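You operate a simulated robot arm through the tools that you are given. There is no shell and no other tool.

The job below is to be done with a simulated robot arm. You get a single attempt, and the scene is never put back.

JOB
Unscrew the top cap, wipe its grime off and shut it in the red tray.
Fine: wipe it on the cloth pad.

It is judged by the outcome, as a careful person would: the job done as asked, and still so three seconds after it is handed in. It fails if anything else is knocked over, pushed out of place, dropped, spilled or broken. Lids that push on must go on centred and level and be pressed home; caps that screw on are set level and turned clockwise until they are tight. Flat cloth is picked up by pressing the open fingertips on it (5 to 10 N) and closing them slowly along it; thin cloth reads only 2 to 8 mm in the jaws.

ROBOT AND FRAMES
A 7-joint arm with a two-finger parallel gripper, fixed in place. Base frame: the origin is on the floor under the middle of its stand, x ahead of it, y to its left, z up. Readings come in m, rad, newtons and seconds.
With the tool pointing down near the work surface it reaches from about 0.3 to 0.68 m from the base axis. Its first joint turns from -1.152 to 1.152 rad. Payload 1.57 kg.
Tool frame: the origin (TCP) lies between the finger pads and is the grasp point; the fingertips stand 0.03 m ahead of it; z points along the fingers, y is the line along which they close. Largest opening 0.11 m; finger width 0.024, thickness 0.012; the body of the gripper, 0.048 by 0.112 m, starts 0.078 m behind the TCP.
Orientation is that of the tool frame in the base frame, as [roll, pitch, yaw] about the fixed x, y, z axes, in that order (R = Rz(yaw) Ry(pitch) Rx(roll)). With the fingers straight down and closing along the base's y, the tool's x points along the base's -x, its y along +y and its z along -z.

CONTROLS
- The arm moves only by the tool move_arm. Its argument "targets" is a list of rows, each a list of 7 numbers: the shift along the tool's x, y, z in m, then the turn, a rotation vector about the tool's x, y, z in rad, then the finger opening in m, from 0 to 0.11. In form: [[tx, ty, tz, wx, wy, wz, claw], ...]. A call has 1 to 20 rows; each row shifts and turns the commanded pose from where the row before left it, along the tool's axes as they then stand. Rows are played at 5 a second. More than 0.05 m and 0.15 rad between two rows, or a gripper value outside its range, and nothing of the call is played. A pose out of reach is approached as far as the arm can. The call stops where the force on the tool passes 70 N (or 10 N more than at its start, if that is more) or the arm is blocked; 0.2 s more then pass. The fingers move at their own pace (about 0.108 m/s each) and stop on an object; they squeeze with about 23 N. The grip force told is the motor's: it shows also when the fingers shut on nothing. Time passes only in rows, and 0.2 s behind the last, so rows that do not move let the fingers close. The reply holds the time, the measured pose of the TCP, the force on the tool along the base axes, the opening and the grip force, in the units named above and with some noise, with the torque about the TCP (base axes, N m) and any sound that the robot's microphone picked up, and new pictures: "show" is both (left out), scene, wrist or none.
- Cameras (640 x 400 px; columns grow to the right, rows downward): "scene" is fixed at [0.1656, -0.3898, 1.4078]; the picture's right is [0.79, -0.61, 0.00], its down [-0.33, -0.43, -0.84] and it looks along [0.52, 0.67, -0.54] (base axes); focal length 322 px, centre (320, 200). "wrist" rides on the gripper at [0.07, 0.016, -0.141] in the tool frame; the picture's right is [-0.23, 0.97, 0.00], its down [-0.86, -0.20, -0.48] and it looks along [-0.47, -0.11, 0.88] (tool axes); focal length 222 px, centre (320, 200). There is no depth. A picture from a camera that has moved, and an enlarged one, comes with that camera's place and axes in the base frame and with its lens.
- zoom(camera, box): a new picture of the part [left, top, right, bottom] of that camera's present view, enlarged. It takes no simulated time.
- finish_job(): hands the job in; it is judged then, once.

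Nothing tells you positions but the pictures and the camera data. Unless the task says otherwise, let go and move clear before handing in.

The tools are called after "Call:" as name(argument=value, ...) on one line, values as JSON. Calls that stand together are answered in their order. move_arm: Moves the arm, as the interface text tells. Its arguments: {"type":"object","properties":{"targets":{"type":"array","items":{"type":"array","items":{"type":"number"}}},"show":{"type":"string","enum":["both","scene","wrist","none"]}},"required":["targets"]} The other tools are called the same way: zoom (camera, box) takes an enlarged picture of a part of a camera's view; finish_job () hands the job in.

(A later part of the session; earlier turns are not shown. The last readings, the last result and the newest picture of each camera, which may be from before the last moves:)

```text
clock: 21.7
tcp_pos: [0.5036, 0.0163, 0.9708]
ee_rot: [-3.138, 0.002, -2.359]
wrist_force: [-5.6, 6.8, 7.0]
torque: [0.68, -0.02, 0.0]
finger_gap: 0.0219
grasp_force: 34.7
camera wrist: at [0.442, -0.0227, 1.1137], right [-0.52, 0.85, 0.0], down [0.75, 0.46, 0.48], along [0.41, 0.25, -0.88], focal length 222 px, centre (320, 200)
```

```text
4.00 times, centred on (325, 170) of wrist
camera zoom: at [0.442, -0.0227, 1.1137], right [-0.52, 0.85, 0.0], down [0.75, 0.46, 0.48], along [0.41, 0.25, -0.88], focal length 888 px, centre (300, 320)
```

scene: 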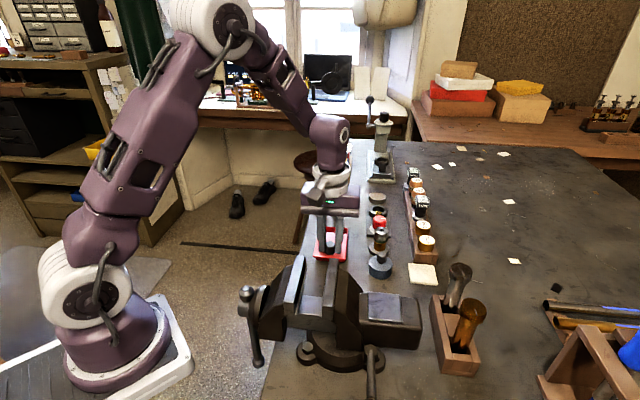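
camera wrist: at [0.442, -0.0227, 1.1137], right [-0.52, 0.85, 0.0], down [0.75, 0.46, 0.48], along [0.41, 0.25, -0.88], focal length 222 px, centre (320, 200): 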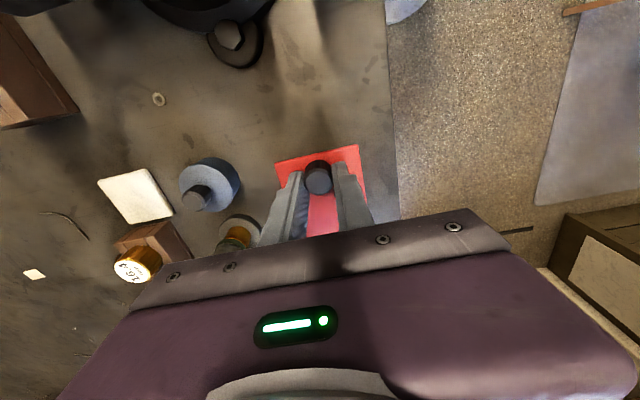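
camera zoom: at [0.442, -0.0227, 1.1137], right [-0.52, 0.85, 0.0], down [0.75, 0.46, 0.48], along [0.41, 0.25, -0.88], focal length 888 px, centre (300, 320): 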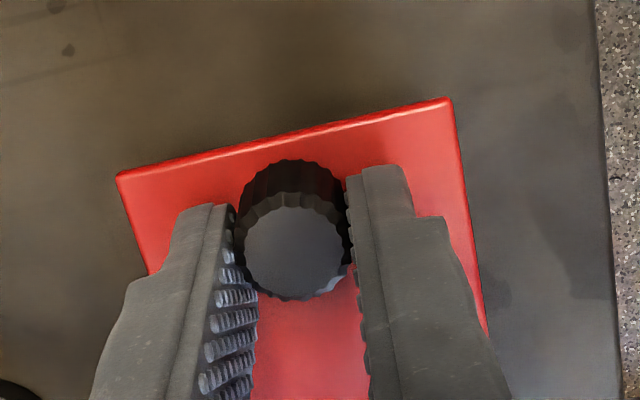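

The lid slides cleanly and the opening shows at the far end. I'll continue another 30 mm, raised slightly so the tips don't press on the lid.

Call:
move_arm(targets=[[0.005, 0.0007, -0.001, 0, 0, 0, 0.01], [0.005, 0, 0, 0, 0, 0, 0.01], [0.005, 0, 0, 0, 0, 0, 0.01], [0.005, 0, 0, 0, 0, 0, 0.01], [0.005, 0, 0, 0, 0, 0, 0.01], [0.005, 0, 0, 0, 0, 0, 0.01], [0, 0, 0, 0, 0, 0, 0.01]])

Call:
zoom(camera="scene", box=[290, 200, 370, 270])

```text
clock: 23.3
tcp_pos: [0.4827, -0.0061, 0.9722]
ee_rot: [-3.138, 0.0, -2.361]
wrist_force: [-5.8, 4.1, -27.3]
torque: [0.19, 0.33, 0.05]
finger_gap: 0.0216
grasp_force: 34.7
camera wrist: at [0.4206, -0.0441, 1.1139], right [-0.52, 0.85, 0.0], down [0.75, 0.46, 0.48], along [0.41, 0.25, -0.88], focal length 222 px, centre (320, 200)
```

scene: 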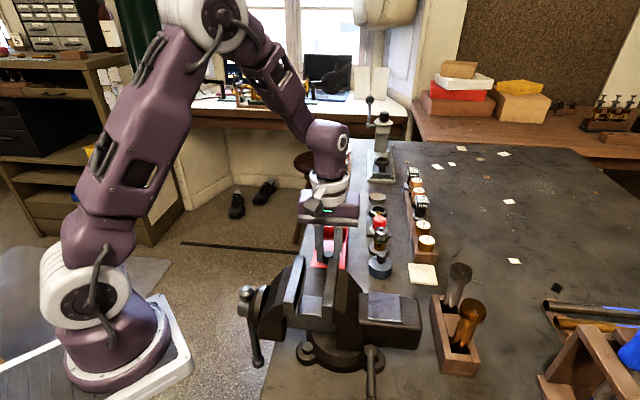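
wrist: 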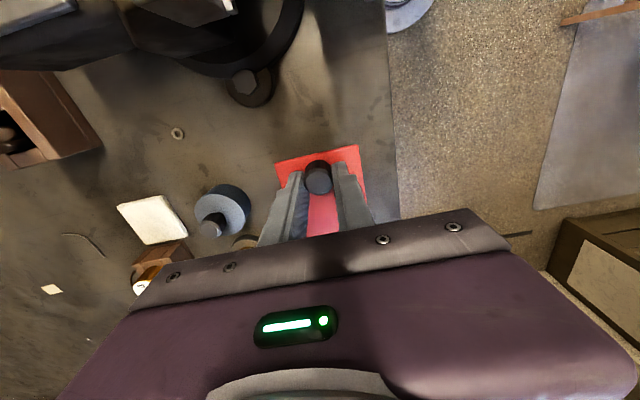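

```text
5.71 times, centred on (330, 235) of scene
camera zoom: at [0.1659, -0.3897, 1.4078], right [0.79, -0.61, 0.0], down [-0.33, -0.43, -0.84], along [0.51, 0.67, -0.54], focal length 1841 px, centre (263, 0)
```

zoom: 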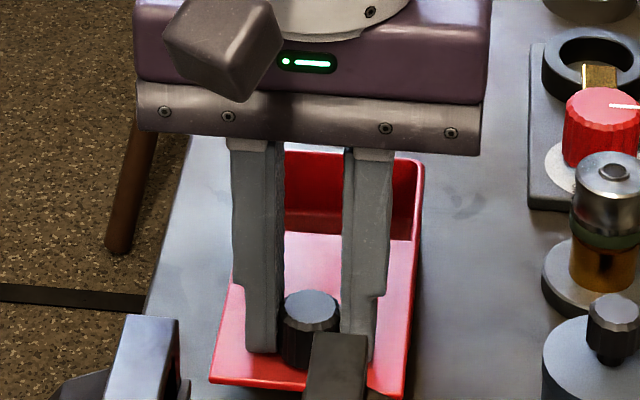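

The lid is open about 58 mm, which is plenty for a 30 mm cap. I'll let go, rise clear, and look inside the tray.

Call:
move_arm(targets=[[0, 0, 0.0015, 0, 0, 0, 0.01], [0, 0, 0, 0, 0, 0, 0.04], [0, 0, 0, 0, 0, 0, 0.045], [0, 0, -0.03, 0, 0, 0, 0.045], [0, 0, -0.04, 0, 0, 0, 0.045], [0, 0, -0.04, 0, 0, 0, 0.045], [0, 0, 0, 0, 0, 0, 0.045]])

Call:
zoom(camera="scene", box=[290, 200, 370, 270])

Call:
zoom(camera="wrist", box=[260, 90, 420, 220])

```text
clock: 24.9
tcp_pos: [0.4825, -0.0057, 1.0836]
ee_rot: [-3.138, 0.003, -2.36]
wrist_force: [-0.1, 1.0, 0.1]
torque: [-0.03, -0.02, 0.01]
finger_gap: 0.0451
grasp_force: 0.0
camera wrist: at [0.421, -0.0442, 1.2243], right [-0.52, 0.85, 0.0], down [0.74, 0.46, 0.48], along [0.41, 0.25, -0.88], focal length 222 px, centre (320, 200)
```

scene: 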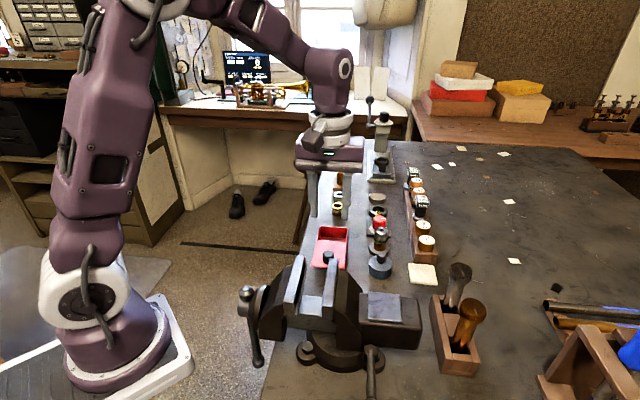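
wrist: 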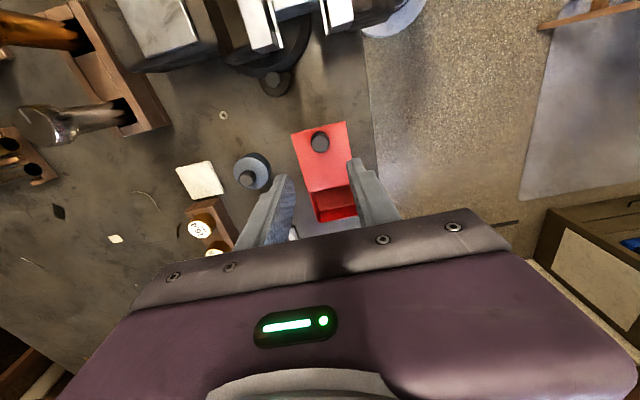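

```text
5.71 times, centred on (330, 235) of scene
camera zoom: at [0.1656, -0.3898, 1.4078], right [0.79, -0.61, 0.0], down [-0.33, -0.43, -0.84], along [0.52, 0.67, -0.54], focal length 1841 px, centre (263, 0)
```

zoom: 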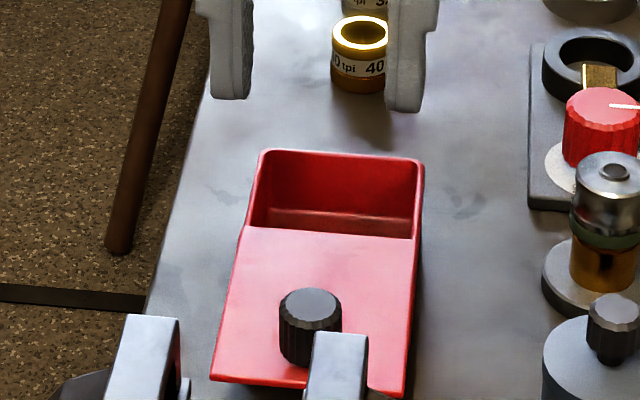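

```text
3.08 times, centred on (340, 155) of wrist
camera zoom: at [0.421, -0.0442, 1.2243], right [-0.52, 0.85, 0.0], down [0.74, 0.46, 0.48], along [0.41, 0.25, -0.88], focal length 684 px, centre (258, 338)
```

zoom: 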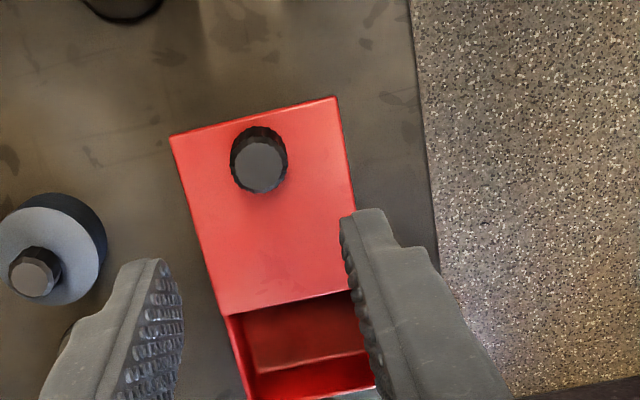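

The tray is open and empty. Next I'll move above the steel cap and turn the wrist clockwise, so I have plenty of anticlockwise travel for unscrewing.

Call:
move_arm(targets=[[-0.0237, -0.0285, 0, 0, 0, 0, 0.06], [-0.0237, -0.0285, 0, 0, 0, 0, 0.06], [-0.0237, -0.0285, 0, 0, 0, 0, 0.06], [-0.0237, -0.0285, 0, 0, 0, 0, 0.06], [0, 0, 0, 0, 0, 0.15, 0.06], [0, 0, 0, 0, 0, 0.15, 0.06], [0, 0, 0, 0, 0, 0.15, 0.06], [0, 0, 0, 0, 0, 0.15, 0.06], [0, 0, 0, 0, 0, 0.15, 0.06], [0, 0, 0, 0, 0, 0.15, 0.06], [0, 0, 0, 0, 0, 0.15, 0.06], [0, 0, 0, 0, 0, 0.15, 0.06], [0, 0, 0, 0, 0, 0.15, 0.06], [0, 0, 0, 0, 0, 0.15, 0.06], [0, 0, 0, 0, 0, 0.15, 0.06], [0, 0, 0, 0, 0, 0.15, 0.06], [0, 0, 0, 0, 0, 0.15, 0.06], [0, 0, 0, 0, 0, 0.15, 0.06], [0, 0, 0, 0, 0, 0.15, 0.06], [0, 0, 0, 0, 0, 0.15, 0.06]])

Call:
zoom(camera="wrist", box=[260, 100, 400, 220])

```text
clock: 29.1
tcp_pos: [0.6282, -0.0201, 1.0827]
ee_rot: [3.134, 0.001, 1.522]
wrist_force: [-0.5, 0.0, 0.4]
torque: [0.03, 0.03, -0.03]
finger_gap: 0.06
grasp_force: 0.0
camera wrist: at [0.6483, 0.0484, 1.2241], right [0.96, -0.28, 0.01], down [-0.24, -0.84, 0.48], along [-0.13, -0.46, -0.88], focal length 222 px, centre (320, 200)
```

scene: 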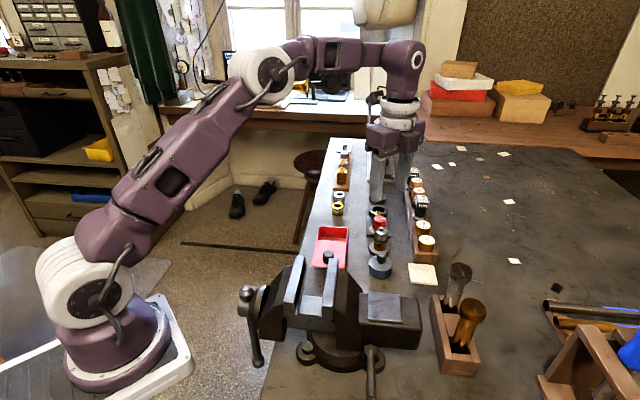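
wrist: 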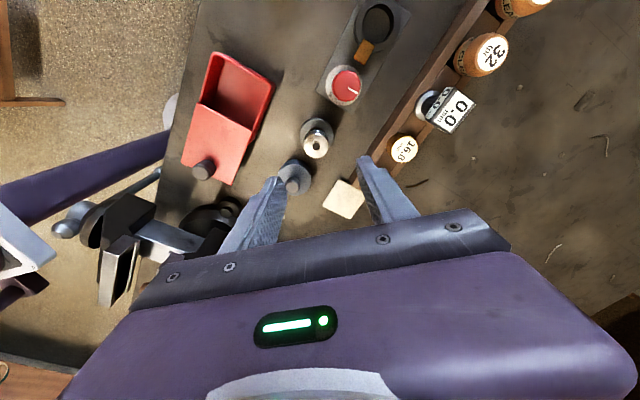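

```text
3.33 times, centred on (330, 160) of wrist
camera zoom: at [0.6483, 0.0484, 1.2241], right [0.96, -0.28, 0.01], down [-0.24, -0.84, 0.48], along [-0.13, -0.46, -0.88], focal length 740 px, centre (287, 333)
```

zoom: 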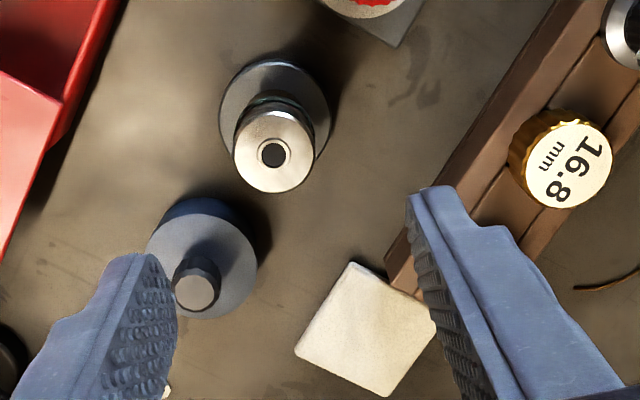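

The cap is in view between the fingers. I'll finish the clockwise turn so the fingers sit left and right of the cap in the scene view, and lower to just above it.

Call:
move_arm(targets=[[0, 0, 0, 0, 0, 0.15, 0.06], [0, 0, 0, 0, 0, 0.15, 0.06], [0, 0, 0, 0, 0, 0.15, 0.06], [0, 0, 0, 0, 0, 0.15, 0.06], [0, 0, 0, 0, 0, 0.15, 0.06], [0, 0, 0.035, 0, 0, 0, 0.06], [0, 0, 0.035, 0, 0, 0, 0.06], [0, 0, 0, 0, 0, 0, 0.06]])

Call:
zoom(camera="wrist", box=[240, 100, 400, 230])

Call:
zoom(camera="scene", box=[350, 190, 420, 260])

```text
clock: 30.9
tcp_pos: [0.6308, -0.0191, 1.0115]
ee_rot: [3.136, -0.002, 0.774]
wrist_force: [-0.1, 0.5, -0.3]
torque: [0.01, 0.02, 0.01]
finger_gap: 0.0601
grasp_force: 0.1
camera wrist: at [0.6908, 0.0163, 1.1538], right [0.52, -0.86, 0.0], down [-0.75, -0.45, 0.47], along [-0.4, -0.25, -0.88], focal length 222 px, centre (320, 200)
```

scene: 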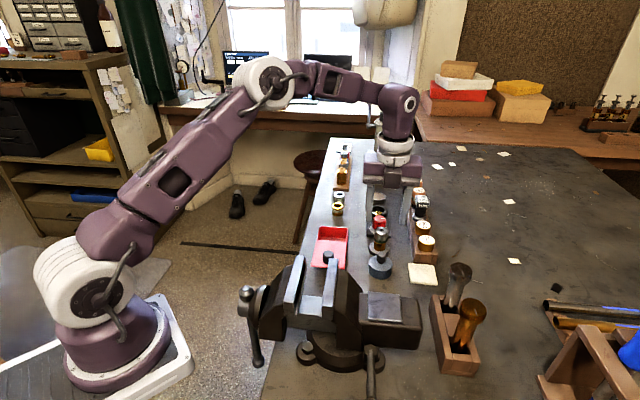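
wrist: 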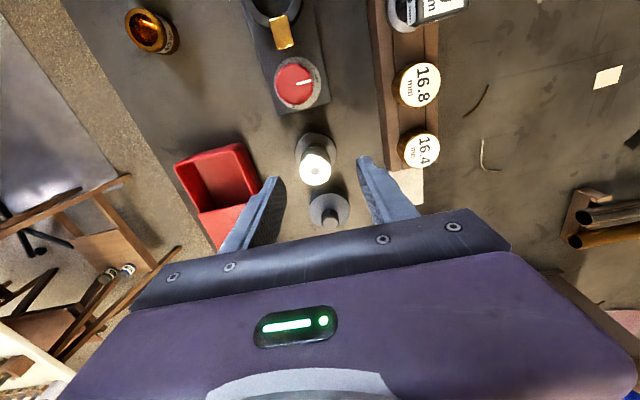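

```text
3.08 times, centred on (320, 165) of wrist
camera zoom: at [0.6908, 0.0163, 1.1538], right [0.52, -0.86, 0.0], down [-0.75, -0.45, 0.47], along [-0.4, -0.25, -0.88], focal length 684 px, centre (320, 308)
```

zoom: 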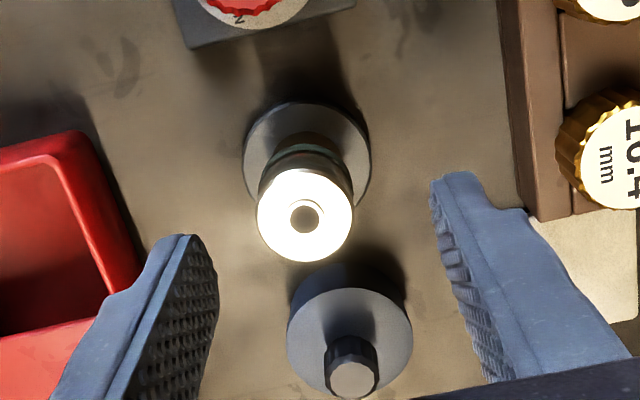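

```text
5.71 times, centred on (385, 225) of scene
camera zoom: at [0.1656, -0.3898, 1.4078], right [0.79, -0.61, 0.0], down [-0.33, -0.43, -0.84], along [0.52, 0.67, -0.54], focal length 1841 px, centre (-51, 57)
```

zoom: 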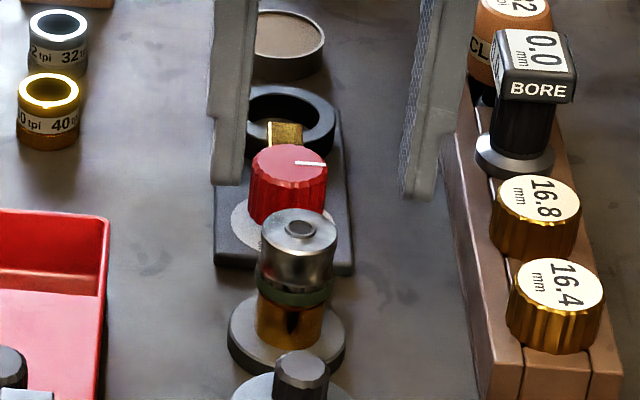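

The cap centre is about 6 mm off towards the left finger, at roughly (0.626, -0.017). I'll correct that and lower so the tips are slightly below the cap's top.

Call:
move_arm(targets=[[0, -0.006, 0.013, 0, 0, 0, 0.06], [0, 0, 0.013, 0, 0, 0, 0.06], [0, 0, 0, 0, 0, 0, 0.06]])

Call:
zoom(camera="wrist", box=[240, 100, 400, 230])

Call:
zoom(camera="scene", box=[350, 200, 414, 260])

```text
clock: 31.7
tcp_pos: [0.6264, -0.0145, 0.9869]
ee_rot: [3.137, -0.003, 0.774]
wrist_force: [-0.7, 0.1, -0.4]
torque: [-0.02, -0.02, 0.01]
finger_gap: 0.0601
grasp_force: 0.0
camera wrist: at [0.6863, 0.0209, 1.1287], right [0.52, -0.85, 0.0], down [-0.75, -0.45, 0.47], along [-0.4, -0.25, -0.88], focal length 222 px, centre (320, 200)
```

scene: 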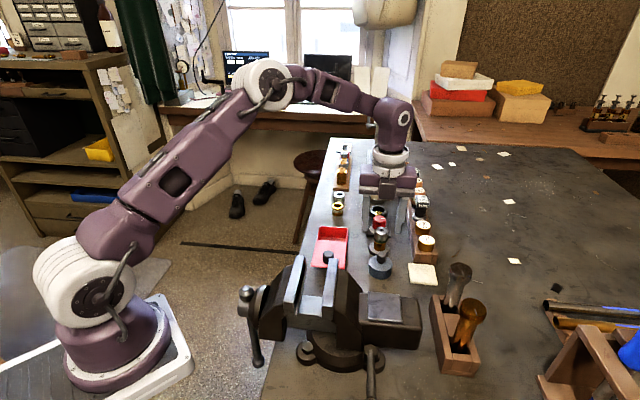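
wrist: 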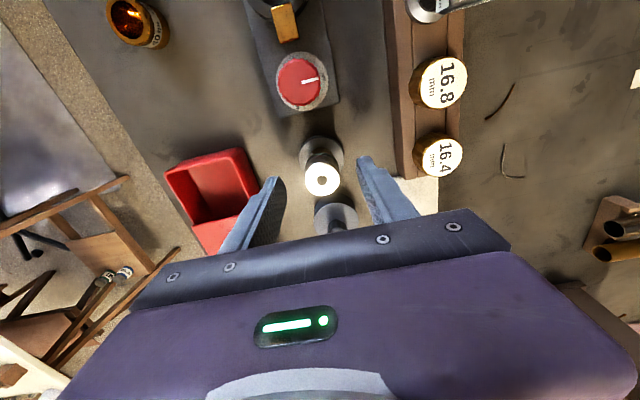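

```text
3.08 times, centred on (320, 165) of wrist
camera zoom: at [0.6863, 0.0209, 1.1287], right [0.52, -0.85, 0.0], down [-0.75, -0.45, 0.47], along [-0.4, -0.25, -0.88], focal length 684 px, centre (320, 308)
```

zoom: 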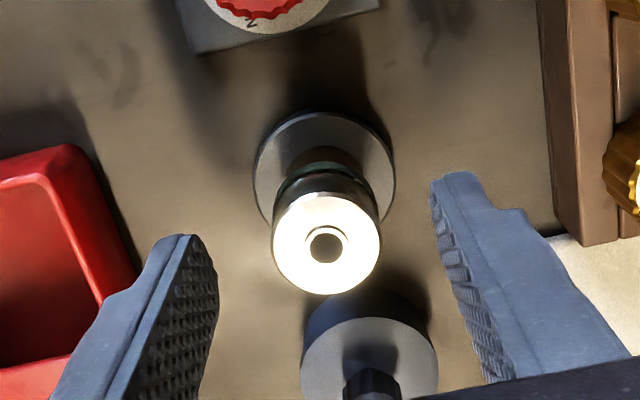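

```text
6.67 times, centred on (382, 230) of scene
camera zoom: at [0.1656, -0.3898, 1.4078], right [0.79, -0.61, 0.0], down [-0.33, -0.43, -0.84], along [0.52, 0.67, -0.54], focal length 2147 px, centre (-93, 0)
```

zoom: 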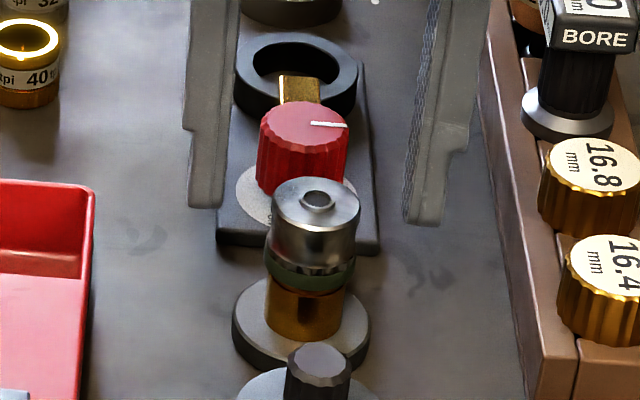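

Alignment looks good, within about 1.5 mm. The cap spans roughly z 0.939 to 0.956 with the green ring below it, so I'll lower until the tips are near z 0.942 and grip only the steel cap.

Call:
move_arm(targets=[[-0.0005, 0.001, 0.008, 0, 0, 0, 0.06], [0, 0, 0.007, 0, 0, 0, 0.06], [0, 0, 0, 0, 0, 0, 0.05], [0, 0, 0, 0, 0, 0, 0.04]])

Call:
zoom(camera="scene", box=[350, 210, 406, 260])

Call:
zoom(camera="wrist", box=[240, 120, 400, 230])

```text
clock: 32.7
tcp_pos: [0.6257, -0.0154, 0.9707]
ee_rot: [3.136, -0.004, 0.774]
wrist_force: [0.1, 0.4, -0.3]
torque: [-0.01, -0.02, 0.02]
finger_gap: 0.0403
grasp_force: 0.0
camera wrist: at [0.6869, 0.02, 1.1137], right [0.52, -0.85, 0.0], down [-0.75, -0.45, 0.47], along [-0.4, -0.25, -0.88], focal length 222 px, centre (320, 200)
```

scene: 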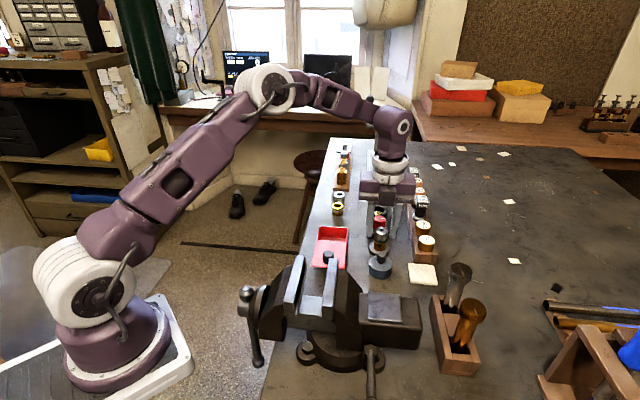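
wrist: 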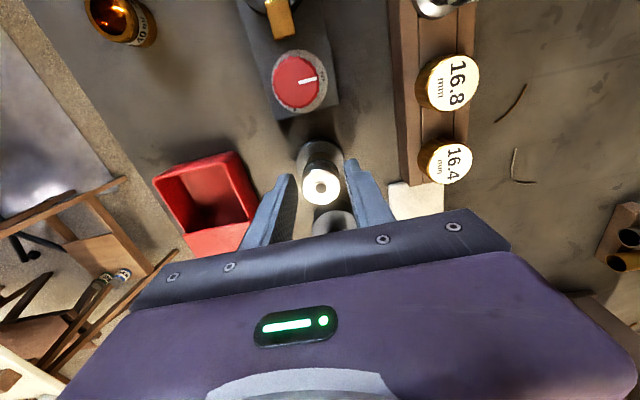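

```text
8.00 times, centred on (378, 235) of scene
camera zoom: at [0.1656, -0.3898, 1.4078], right [0.79, -0.61, 0.0], down [-0.33, -0.43, -0.84], along [0.52, 0.67, -0.54], focal length 2577 px, centre (-144, -80)
```

zoom: 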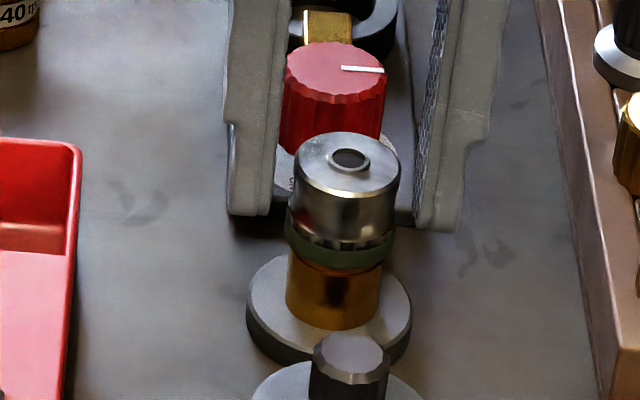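

```text
3.64 times, centred on (320, 175) of wrist
camera zoom: at [0.6869, 0.02, 1.1137], right [0.52, -0.85, 0.0], down [-0.75, -0.45, 0.47], along [-0.4, -0.25, -0.88], focal length 808 px, centre (320, 291)
```

zoom: 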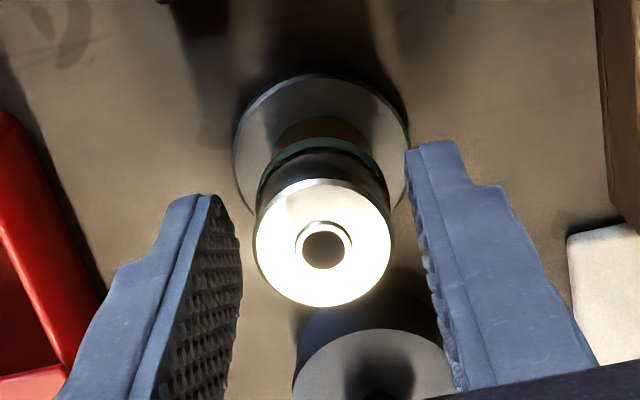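

The tips are about 4 mm above the cap's lower rim and the cap is centred. I'll close on it now.

Call:
move_arm(targets=[[0, 0, 0, 0, 0, 0, 0.034], [0, 0, 0, 0, 0, 0, 0.03], [0, 0, 0, 0, 0, 0, 0.026], [0, 0, 0, 0, 0, 0, 0.022], [0, 0, 0, 0, 0, 0, 0.02], [0, 0, 0, 0, 0, 0, 0.02]])

Call:
zoom(camera="scene", box=[350, 210, 406, 260])

Call:
zoom(camera="wrist", box=[240, 120, 400, 230])

```text
clock: 34.1
tcp_pos: [0.6262, -0.0165, 0.9717]
ee_rot: [3.136, -0.001, 0.776]
wrist_force: [0.9, 0.4, 0.6]
torque: [-0.01, -0.02, -0.02]
finger_gap: 0.0287
grasp_force: 23.2
camera wrist: at [0.6869, 0.02, 1.1138], right [0.52, -0.85, 0.0], down [-0.75, -0.45, 0.47], along [-0.4, -0.25, -0.88], focal length 222 px, centre (320, 200)
```

scene: 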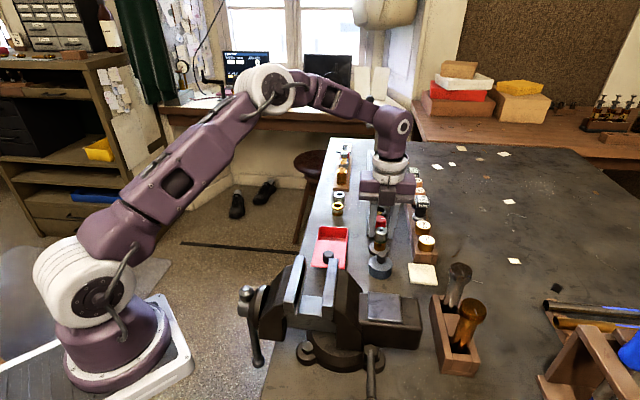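
wrist: 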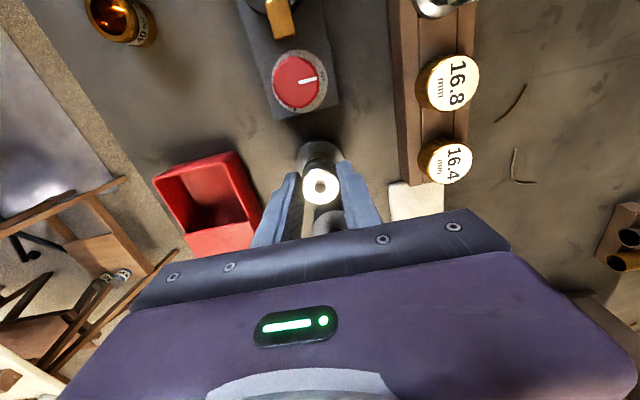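

```text
8.00 times, centred on (378, 235) of scene
camera zoom: at [0.1656, -0.3898, 1.4078], right [0.79, -0.61, 0.0], down [-0.33, -0.43, -0.84], along [0.52, 0.67, -0.54], focal length 2577 px, centre (-144, -80)
```

zoom: 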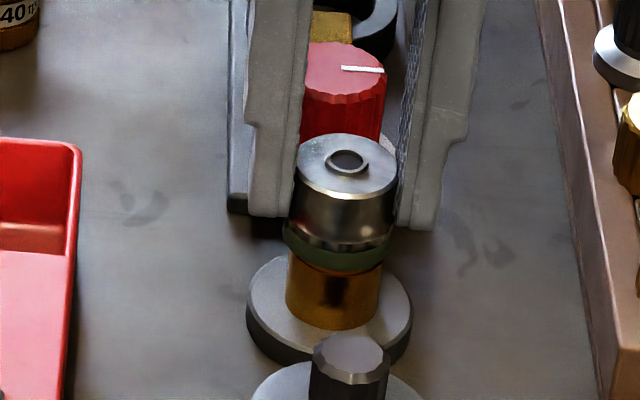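

```text
3.64 times, centred on (320, 175) of wrist
camera zoom: at [0.6869, 0.02, 1.1138], right [0.52, -0.85, 0.0], down [-0.75, -0.45, 0.47], along [-0.4, -0.25, -0.88], focal length 808 px, centre (320, 291)
```

zoom: 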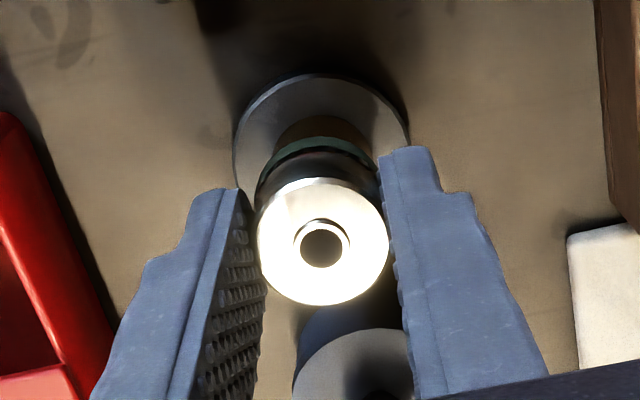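

I have a clean, centred grip: gap 28.7 mm, no side load. Now I'll start turning anticlockwise, a small amount first to check how it responds.

Call:
move_arm(targets=[[0, 0, 0, 0, 0, -0.08, 0.02], [0, 0, 0, 0, 0, -0.08, 0.02], [0, 0, 0, 0, 0, -0.08, 0.02], [0, 0, 0, 0, 0, 0, 0.02]], show="none")

Call:
zoom(camera="scene", box=[350, 210, 406, 260])

```text
clock: 35.1
tcp_pos: [0.6263, -0.0162, 0.9708]
ee_rot: [3.133, -0.001, 1.016]
wrist_force: [0.6, -0.8, 3.7]
torque: [0.01, -0.05, -0.02]
finger_gap: 0.0287
grasp_force: 23.3
```

```text
8.00 times, centred on (378, 235) of scene
camera zoom: at [0.1656, -0.3898, 1.4078], right [0.79, -0.61, 0.0], down [-0.33, -0.43, -0.84], along [0.52, 0.67, -0.54], focal length 2577 px, centre (-144, -80)
```

zoom: 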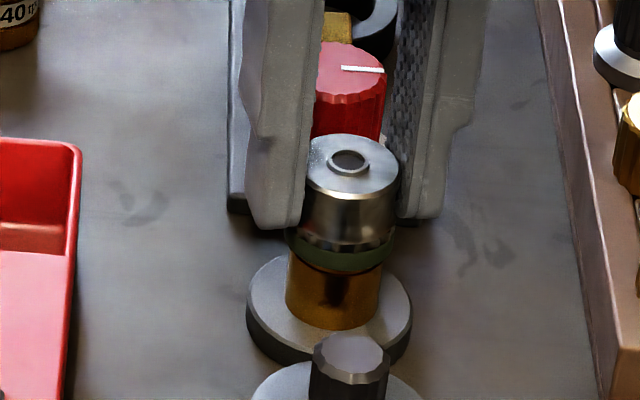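

The cap is turning freely and pushing up slightly as the thread unwinds. I'll continue anticlockwise with a small upward follow.

Call:
move_arm(targets=[[0, 0, -0.0001, 0, 0, -0.12, 0.02], [0, 0, -0.0001, 0, 0, -0.12, 0.02], [0, 0, -0.0001, 0, 0, -0.12, 0.02], [0, 0, -0.0001, 0, 0, -0.12, 0.02], [0, 0, -0.0001, 0, 0, -0.12, 0.02], [0, 0, 0, 0, 0, 0, 0.02]], show="none")

Call:
zoom(camera="scene", box=[350, 210, 406, 260])

```text
clock: 36.5
tcp_pos: [0.6254, -0.0167, 0.9725]
ee_rot: [3.134, 0.001, 1.617]
wrist_force: [1.6, 1.3, 9.0]
torque: [0.15, 0.0, 0.02]
finger_gap: 0.0289
grasp_force: 22.9
```

```text
8.00 times, centred on (378, 235) of scene
camera zoom: at [0.1655, -0.3898, 1.4078], right [0.79, -0.61, 0.0], down [-0.33, -0.43, -0.84], along [0.52, 0.67, -0.54], focal length 2577 px, centre (-144, -80)
```

zoom: 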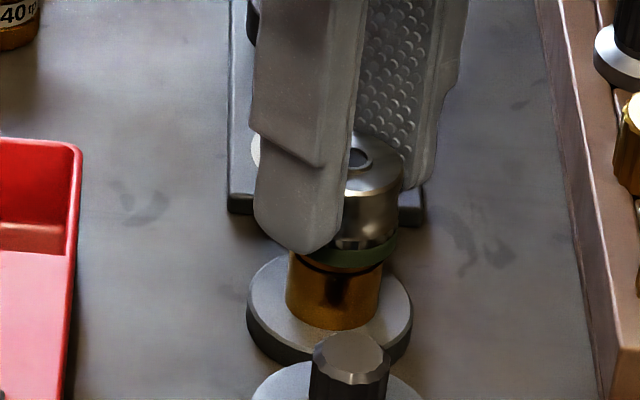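

Call:
move_arm(targets=[[0, 0, -0.0003, 0, 0, -0.12, 0.02], [0, 0, -0.0002, 0, 0, -0.12, 0.02], [0, 0, -0.0002, 0, 0, -0.12, 0.02], [0, 0, -0.0002, 0, 0, -0.12, 0.02], [0, 0, -0.0002, 0, 0, -0.12, 0.02], [0, 0, 0, 0, 0, 0, 0.02]], show="none")

Call:
zoom(camera="scene", box=[350, 210, 406, 260])

```text
clock: 37.9
tcp_pos: [0.625, -0.0168, 0.9735]
ee_rot: [3.136, 0.003, 2.218]
wrist_force: [-0.2, 0.7, 4.5]
torque: [0.09, 0.02, 0.0]
finger_gap: 0.0287
grasp_force: 22.7
```

```text
8.00 times, centred on (378, 235) of scene
camera zoom: at [0.1656, -0.3898, 1.4078], right [0.79, -0.61, 0.0], down [-0.33, -0.43, -0.84], along [0.52, 0.67, -0.54], focal length 2577 px, centre (-144, -80)
```

zoom: 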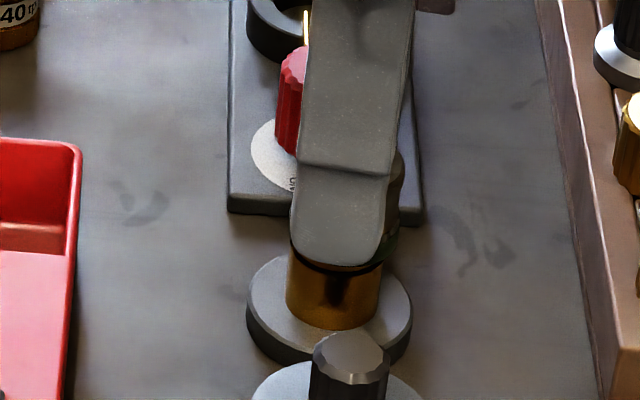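

The upward follow is close to right, and the push-up force dropped to 4.5 N. Continuing anticlockwise.

Call:
move_arm(targets=[[0, 0, -0.0003, 0, 0, -0.14, 0.02], [0, 0, -0.0002, 0, 0, -0.14, 0.02], [0, 0, -0.0002, 0, 0, -0.14, 0.02], [0, 0, -0.0002, 0, 0, -0.14, 0.02], [0, 0, -0.0002, 0, 0, -0.14, 0.02], [0, 0, -0.0002, 0, 0, -0.14, 0.02], [0, 0, 0, 0, 0, 0, 0.02]], show="none")

Call:
move_arm(targets=[[0, 0, -0.0002, 0, 0, -0.14, 0.02], [0, 0, -0.0002, 0, 0, -0.14, 0.02], [0, 0, -0.0002, 0, 0, -0.14, 0.02], [0, 0, -0.0002, 0, 0, -0.14, 0.02], [0, 0, -0.0002, 0, 0, -0.14, 0.02], [0, 0, 0, 0, 0, 0, 0.02]])

Call:
zoom(camera="scene", box=[350, 210, 406, 260])

Call:
zoom(camera="wrist", box=[240, 120, 400, 230])

```text
clock: 39.5
tcp_pos: [0.6263, -0.0158, 0.9743]
ee_rot: [-3.14, 0.006, 3.057]
wrist_force: [-3.5, -0.3, -0.9]
torque: [-0.05, 0.06, -0.02]
finger_gap: 0.0287
grasp_force: 23.1
```

```text
clock: 40.9
tcp_pos: [0.6276, -0.0171, 0.9758]
ee_rot: [-3.134, 0.002, -2.528]
wrist_force: [-3.8, -5.5, 0.3]
torque: [-0.14, 0.14, -0.02]
finger_gap: 0.0286
grasp_force: 22.9
camera wrist: at [0.559, -0.0445, 1.1169], right [-0.38, 0.93, 0.0], down [0.81, 0.33, 0.48], along [0.45, 0.18, -0.88], focal length 222 px, centre (320, 200)
```

scene: 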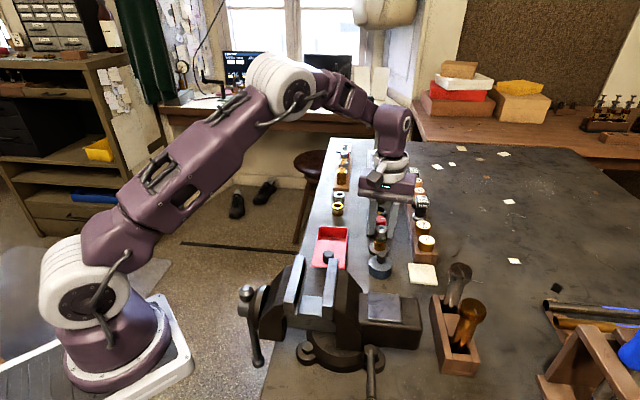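
wrist: 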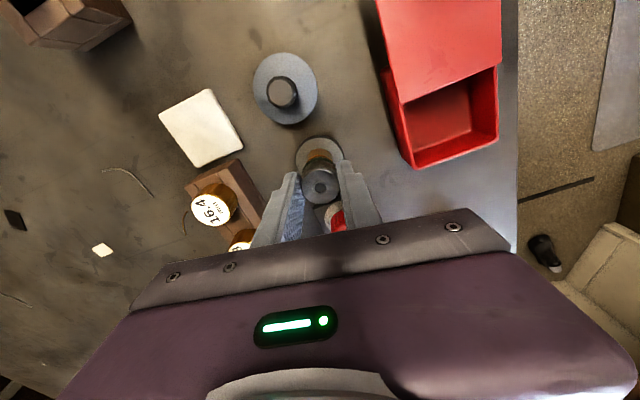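

```text
8.00 times, centred on (378, 235) of scene
camera zoom: at [0.1655, -0.39, 1.4078], right [0.79, -0.61, 0.0], down [-0.33, -0.43, -0.84], along [0.52, 0.67, -0.54], focal length 2577 px, centre (-144, -80)
```

zoom: 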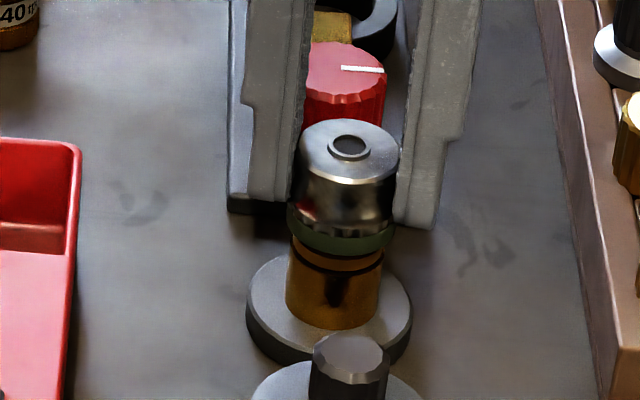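

```text
3.64 times, centred on (320, 175) of wrist
camera zoom: at [0.559, -0.0445, 1.1169], right [-0.38, 0.93, 0.0], down [0.81, 0.33, 0.48], along [0.45, 0.18, -0.88], focal length 808 px, centre (320, 291)
```

zoom: 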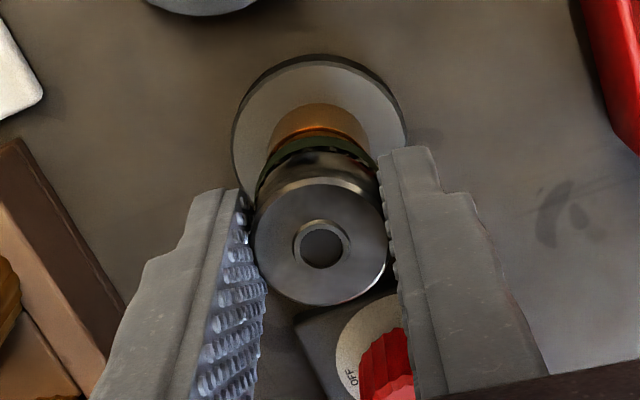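

The cap has risen about 3 mm, and the green band moves with it, so that band is part of the cap. I'll keep turning to find how far this grip can go.

Call:
move_arm(targets=[[0, 0, -0.0002, 0, 0, -0.14, 0.02], [0, 0, -0.0002, 0, 0, -0.14, 0.02], [0, 0, -0.0002, 0, 0, -0.14, 0.02], [0, 0, -0.0002, 0, 0, -0.14, 0.02], [0, 0, -0.0002, 0, 0, -0.14, 0.02], [0, 0, -0.0002, 0, 0, -0.14, 0.02], [0, 0, 0, 0, 0, 0, 0.02]], show="none")

```text
clock: 42.5
tcp_pos: [0.6258, -0.0166, 0.9764]
ee_rot: [-3.137, 0.0, -1.689]
wrist_force: [-5.7, -4.3, -0.7]
torque: [-0.15, 0.19, -0.05]
finger_gap: 0.0285
grasp_force: 23.0
```

Call:
move_arm(targets=[[0, 0, -0.0002, 0, 0, -0.14, 0.02], [0, 0, -0.0002, 0, 0, -0.14, 0.02], [0, 0, -0.0002, 0, 0, -0.14, 0.02], [0, 0, -0.0002, 0, 0, -0.14, 0.02], [0, 0, -0.0002, 0, 0, -0.14, 0.02], [0, 0, 0, 0, 0, 0, 0.02]])

Call:
zoom(camera="scene", box=[350, 210, 406, 260])

```text
clock: 43.9
tcp_pos: [0.6274, -0.0154, 0.9771]
ee_rot: [-3.137, -0.007, -0.986]
wrist_force: [0.0, -1.5, -0.4]
torque: [-0.09, 0.0, -0.01]
finger_gap: 0.0287
grasp_force: 23.3
camera wrist: at [0.6503, -0.0845, 1.1197], right [-0.94, -0.35, -0.01], down [-0.31, 0.82, 0.48], along [-0.16, 0.45, -0.88], focal length 222 px, centre (320, 200)
```

scene: 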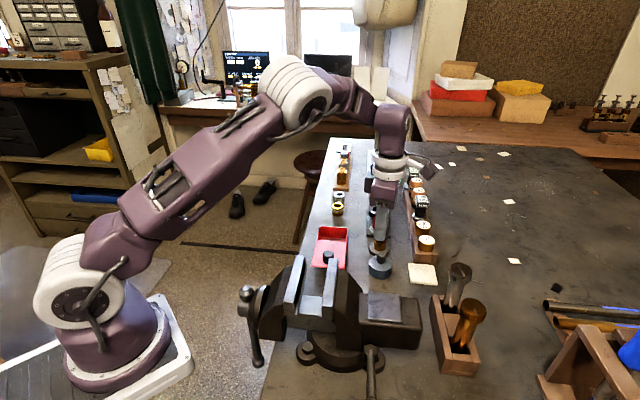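
wrist: 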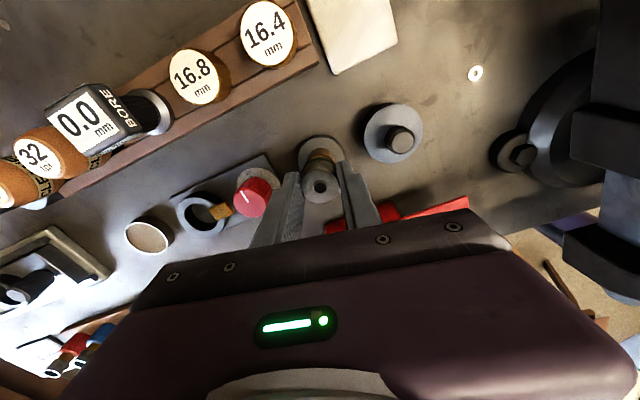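

```text
8.00 times, centred on (378, 235) of scene
camera zoom: at [0.1656, -0.3899, 1.4078], right [0.79, -0.61, 0.0], down [-0.33, -0.43, -0.84], along [0.52, 0.67, -0.54], focal length 2577 px, centre (-144, -80)
```

zoom: 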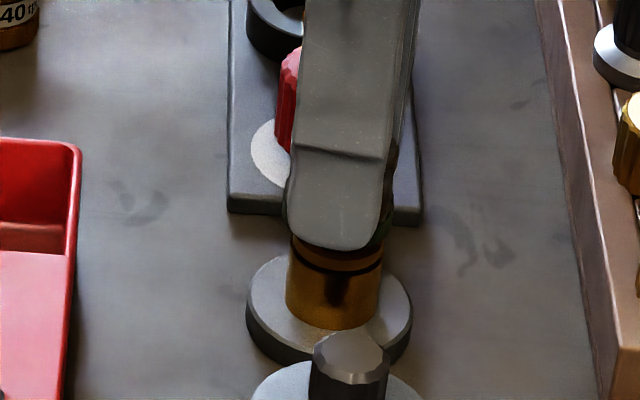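

I've turned about 4.5 rad so far and the cap is up about 5 mm. I'll turn a bit more and then test with a gentle lift whether the thread has let go.

Call:
move_arm(targets=[[0, 0, -0.0002, 0, 0, -0.14, 0.02], [0, 0, -0.0002, 0, 0, -0.14, 0.02], [0, 0, -0.0002, 0, 0, -0.14, 0.02], [0, 0, -0.0002, 0, 0, -0.14, 0.02], [0, 0, 0, 0, 0, 0, 0.02]], show="none")

Call:
move_arm(targets=[[0, 0, -0.0008, 0, 0, 0, 0.02], [0, 0, 0, 0, 0, 0, 0.02]], show="none")

```text
clock: 45.1
tcp_pos: [0.6259, -0.0156, 0.9781]
ee_rot: [-3.141, -0.008, -0.429]
wrist_force: [0.1, 0.7, -0.2]
torque: [-0.01, 0.03, 0.01]
finger_gap: 0.0287
grasp_force: 23.1
```

```text
clock: 45.7
tcp_pos: [0.6265, -0.0156, 0.9796]
ee_rot: [-3.139, -0.008, -0.429]
wrist_force: [-0.8, 0.1, -0.6]
torque: [0.0, -0.02, -0.02]
finger_gap: 0.0286
grasp_force: 23.0
```

The force and torque are essentially zero, so the thread seems to have let go. I'll lift slowly and watch the force.

Call:
move_arm(targets=[[0, 0, -0.001, 0, 0, 0, 0.02], [0, 0, -0.002, 0, 0, 0, 0.02], [0, 0, 0, 0, 0, 0, 0.02]], show="none")

Call:
zoom(camera="scene", box=[350, 210, 406, 260])

```text
clock: 46.5
tcp_pos: [0.6249, -0.0156, 0.9821]
ee_rot: [-3.139, -0.006, -0.429]
wrist_force: [0.5, -1.4, -0.6]
torque: [-0.04, 0.01, 0.01]
finger_gap: 0.0286
grasp_force: 23.2
```

```text
8.00 times, centred on (378, 235) of scene
camera zoom: at [0.1656, -0.3898, 1.4078], right [0.79, -0.61, 0.0], down [-0.33, -0.43, -0.84], along [0.52, 0.67, -0.54], focal length 2577 px, centre (-144, -80)
```

zoom: 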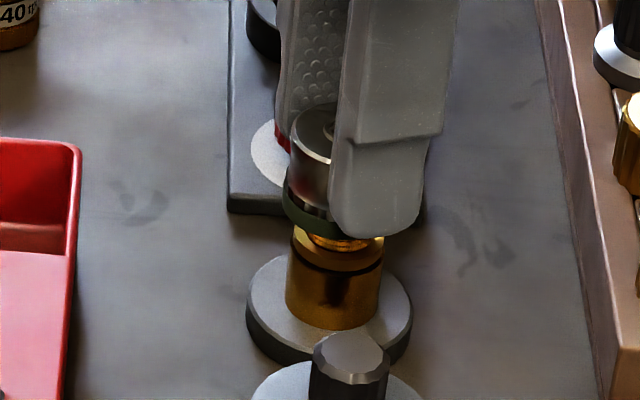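

The cap is off the thread and the brass neck is visible below it. I'll lift it straight up and clear.

Call:
move_arm(targets=[[0, 0, -0.005, 0, 0, 0, 0.02], [0, 0, -0.01, 0, 0, 0, 0.02], [0, 0, -0.02, 0, 0, 0, 0.02], [0, 0, -0.03, 0, 0, 0, 0.02], [0, 0, -0.03, 0, 0, 0, 0.02], [0, 0, 0, 0, 0, 0, 0.02]])

Call:
zoom(camera="scene", box=[350, 150, 430, 260])

Call:
zoom(camera="wrist", box=[240, 120, 400, 230])

```text
clock: 47.9
tcp_pos: [0.6249, -0.0169, 1.0781]
ee_rot: [-3.141, -0.005, -0.429]
wrist_force: [-0.6, 0.4, -0.2]
torque: [-0.02, 0.01, 0.0]
finger_gap: 0.0287
grasp_force: 23.3
camera wrist: at [0.6814, -0.0603, 1.2195], right [-0.61, -0.79, 0.0], down [-0.7, 0.54, 0.47], along [-0.37, 0.29, -0.88], focal length 222 px, centre (320, 200)
```

scene: 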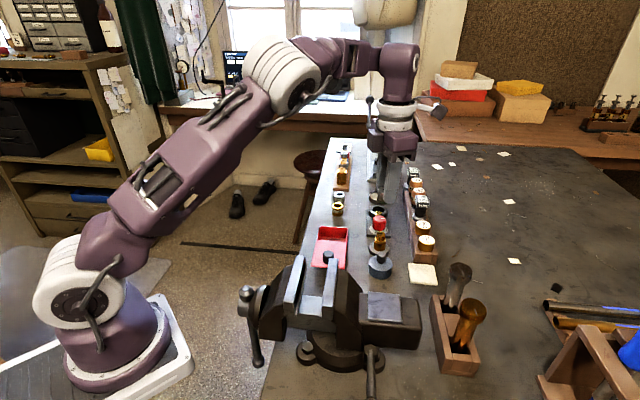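
wrist: 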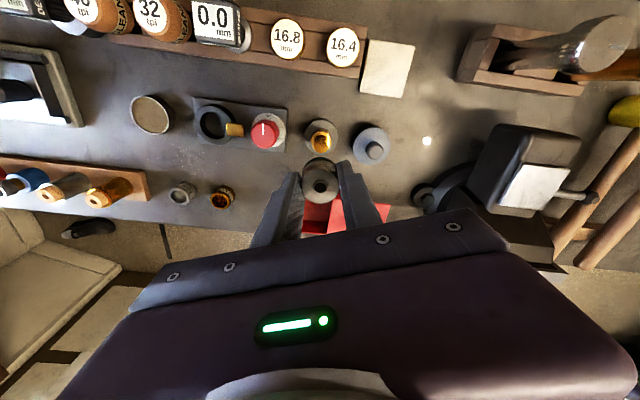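

```text
3.64 times, centred on (390, 205) of scene
camera zoom: at [0.1656, -0.3898, 1.4078], right [0.79, -0.61, 0.0], down [-0.33, -0.43, -0.84], along [0.52, 0.67, -0.54], focal length 1171 px, centre (66, 182)
```

zoom: 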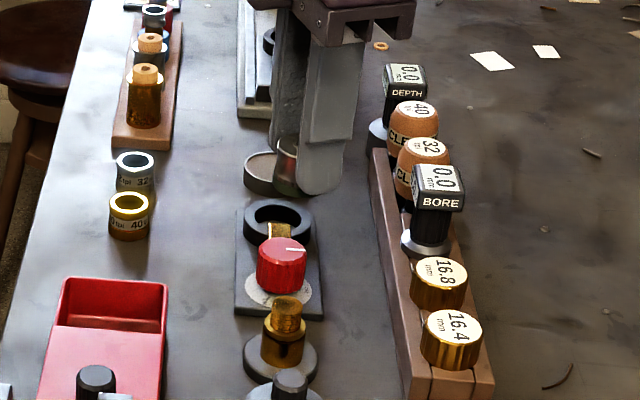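

```text
3.64 times, centred on (320, 175) of wrist
camera zoom: at [0.6814, -0.0603, 1.2195], right [-0.61, -0.79, 0.0], down [-0.7, 0.54, 0.47], along [-0.37, 0.29, -0.88], focal length 808 px, centre (320, 291)
```

zoom: 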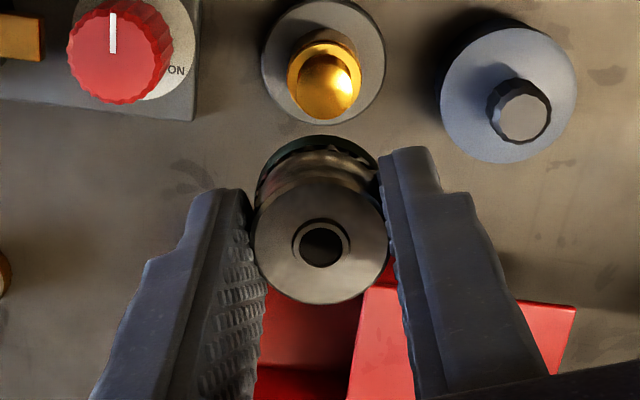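

The cap is off and held. Before wiping I need to find the grime, so I'll turn the hand to clear the scene camera's view and bring the cap up and closer to it.

Call:
move_arm(targets=[[0, 0, 0, 0, 0, 0.148, 0.02], [0, 0, 0, 0, 0, 0.148, 0.02], [0, 0, 0, 0, 0, 0.148, 0.02], [0, 0, 0, 0, 0, 0.148, 0.02], [0, 0, 0, 0, 0, 0.148, 0.02], [0, 0, 0, 0, 0, 0.148, 0.02], [0, 0, 0, 0, 0, 0.148, 0.02], [0, 0, 0, 0, 0, 0.148, 0.02], [0, 0, 0, 0, 0, 0.148, 0.02], [0, 0, 0, 0, 0, 0.148, 0.02], [0, 0, 0, 0, 0, 0.148, 0.02], [0, 0, 0, 0, 0, 0.148, 0.02], [0, 0, 0, 0, 0, 0.148, 0.02], [0.02, 0.025, -0.02, 0, 0, 0, 0.02], [0.02, 0.025, -0.02, 0, 0, 0, 0.02], [0.02, 0.025, -0.02, 0, 0, 0, 0.02], [0.02, 0.025, -0.02, 0, 0, 0, 0.02], [0, 0, 0, 0, 0, 0, 0.02]])

Call:
zoom(camera="scene", box=[290, 110, 370, 190])

Call:
zoom(camera="wrist", box=[270, 140, 370, 210])

```text
clock: 51.7
tcp_pos: [0.4976, -0.0029, 1.1575]
ee_rot: [-3.137, 0.003, -2.352]
wrist_force: [-0.3, 0.2, -1.0]
torque: [0.02, 0.01, -0.03]
finger_gap: 0.0291
grasp_force: 23.6
camera wrist: at [0.436, -0.0427, 1.2982], right [-0.53, 0.85, 0.0], down [0.74, 0.47, 0.48], along [0.41, 0.25, -0.88], focal length 222 px, centre (320, 200)
```

scene: 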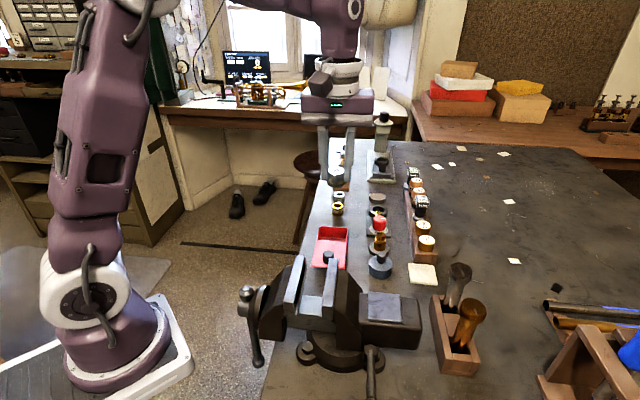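
wrist: 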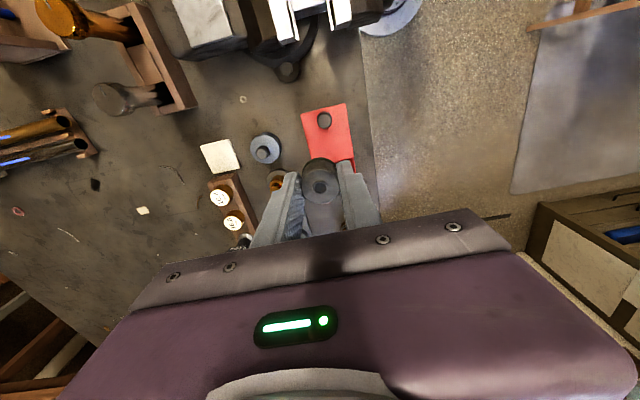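

```text
5.00 times, centred on (330, 150) of scene
camera zoom: at [0.1656, -0.3898, 1.4078], right [0.79, -0.61, 0.0], down [-0.33, -0.43, -0.84], along [0.52, 0.67, -0.54], focal length 1611 px, centre (270, 450)
```

zoom: 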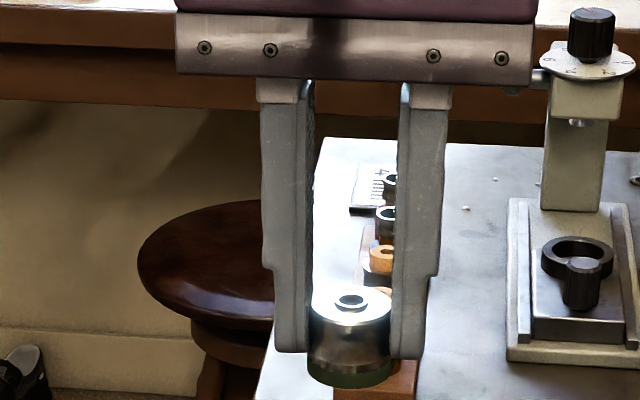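

```text
5.71 times, centred on (320, 175) of wrist
camera zoom: at [0.436, -0.0427, 1.2982], right [-0.53, 0.85, 0.0], down [0.74, 0.47, 0.48], along [0.41, 0.25, -0.88], focal length 1269 px, centre (320, 343)
```

zoom: 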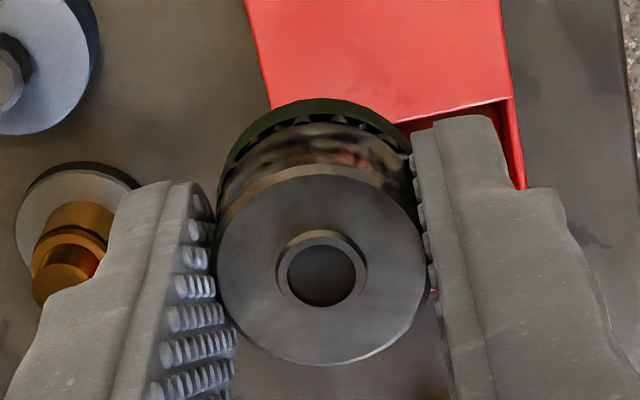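

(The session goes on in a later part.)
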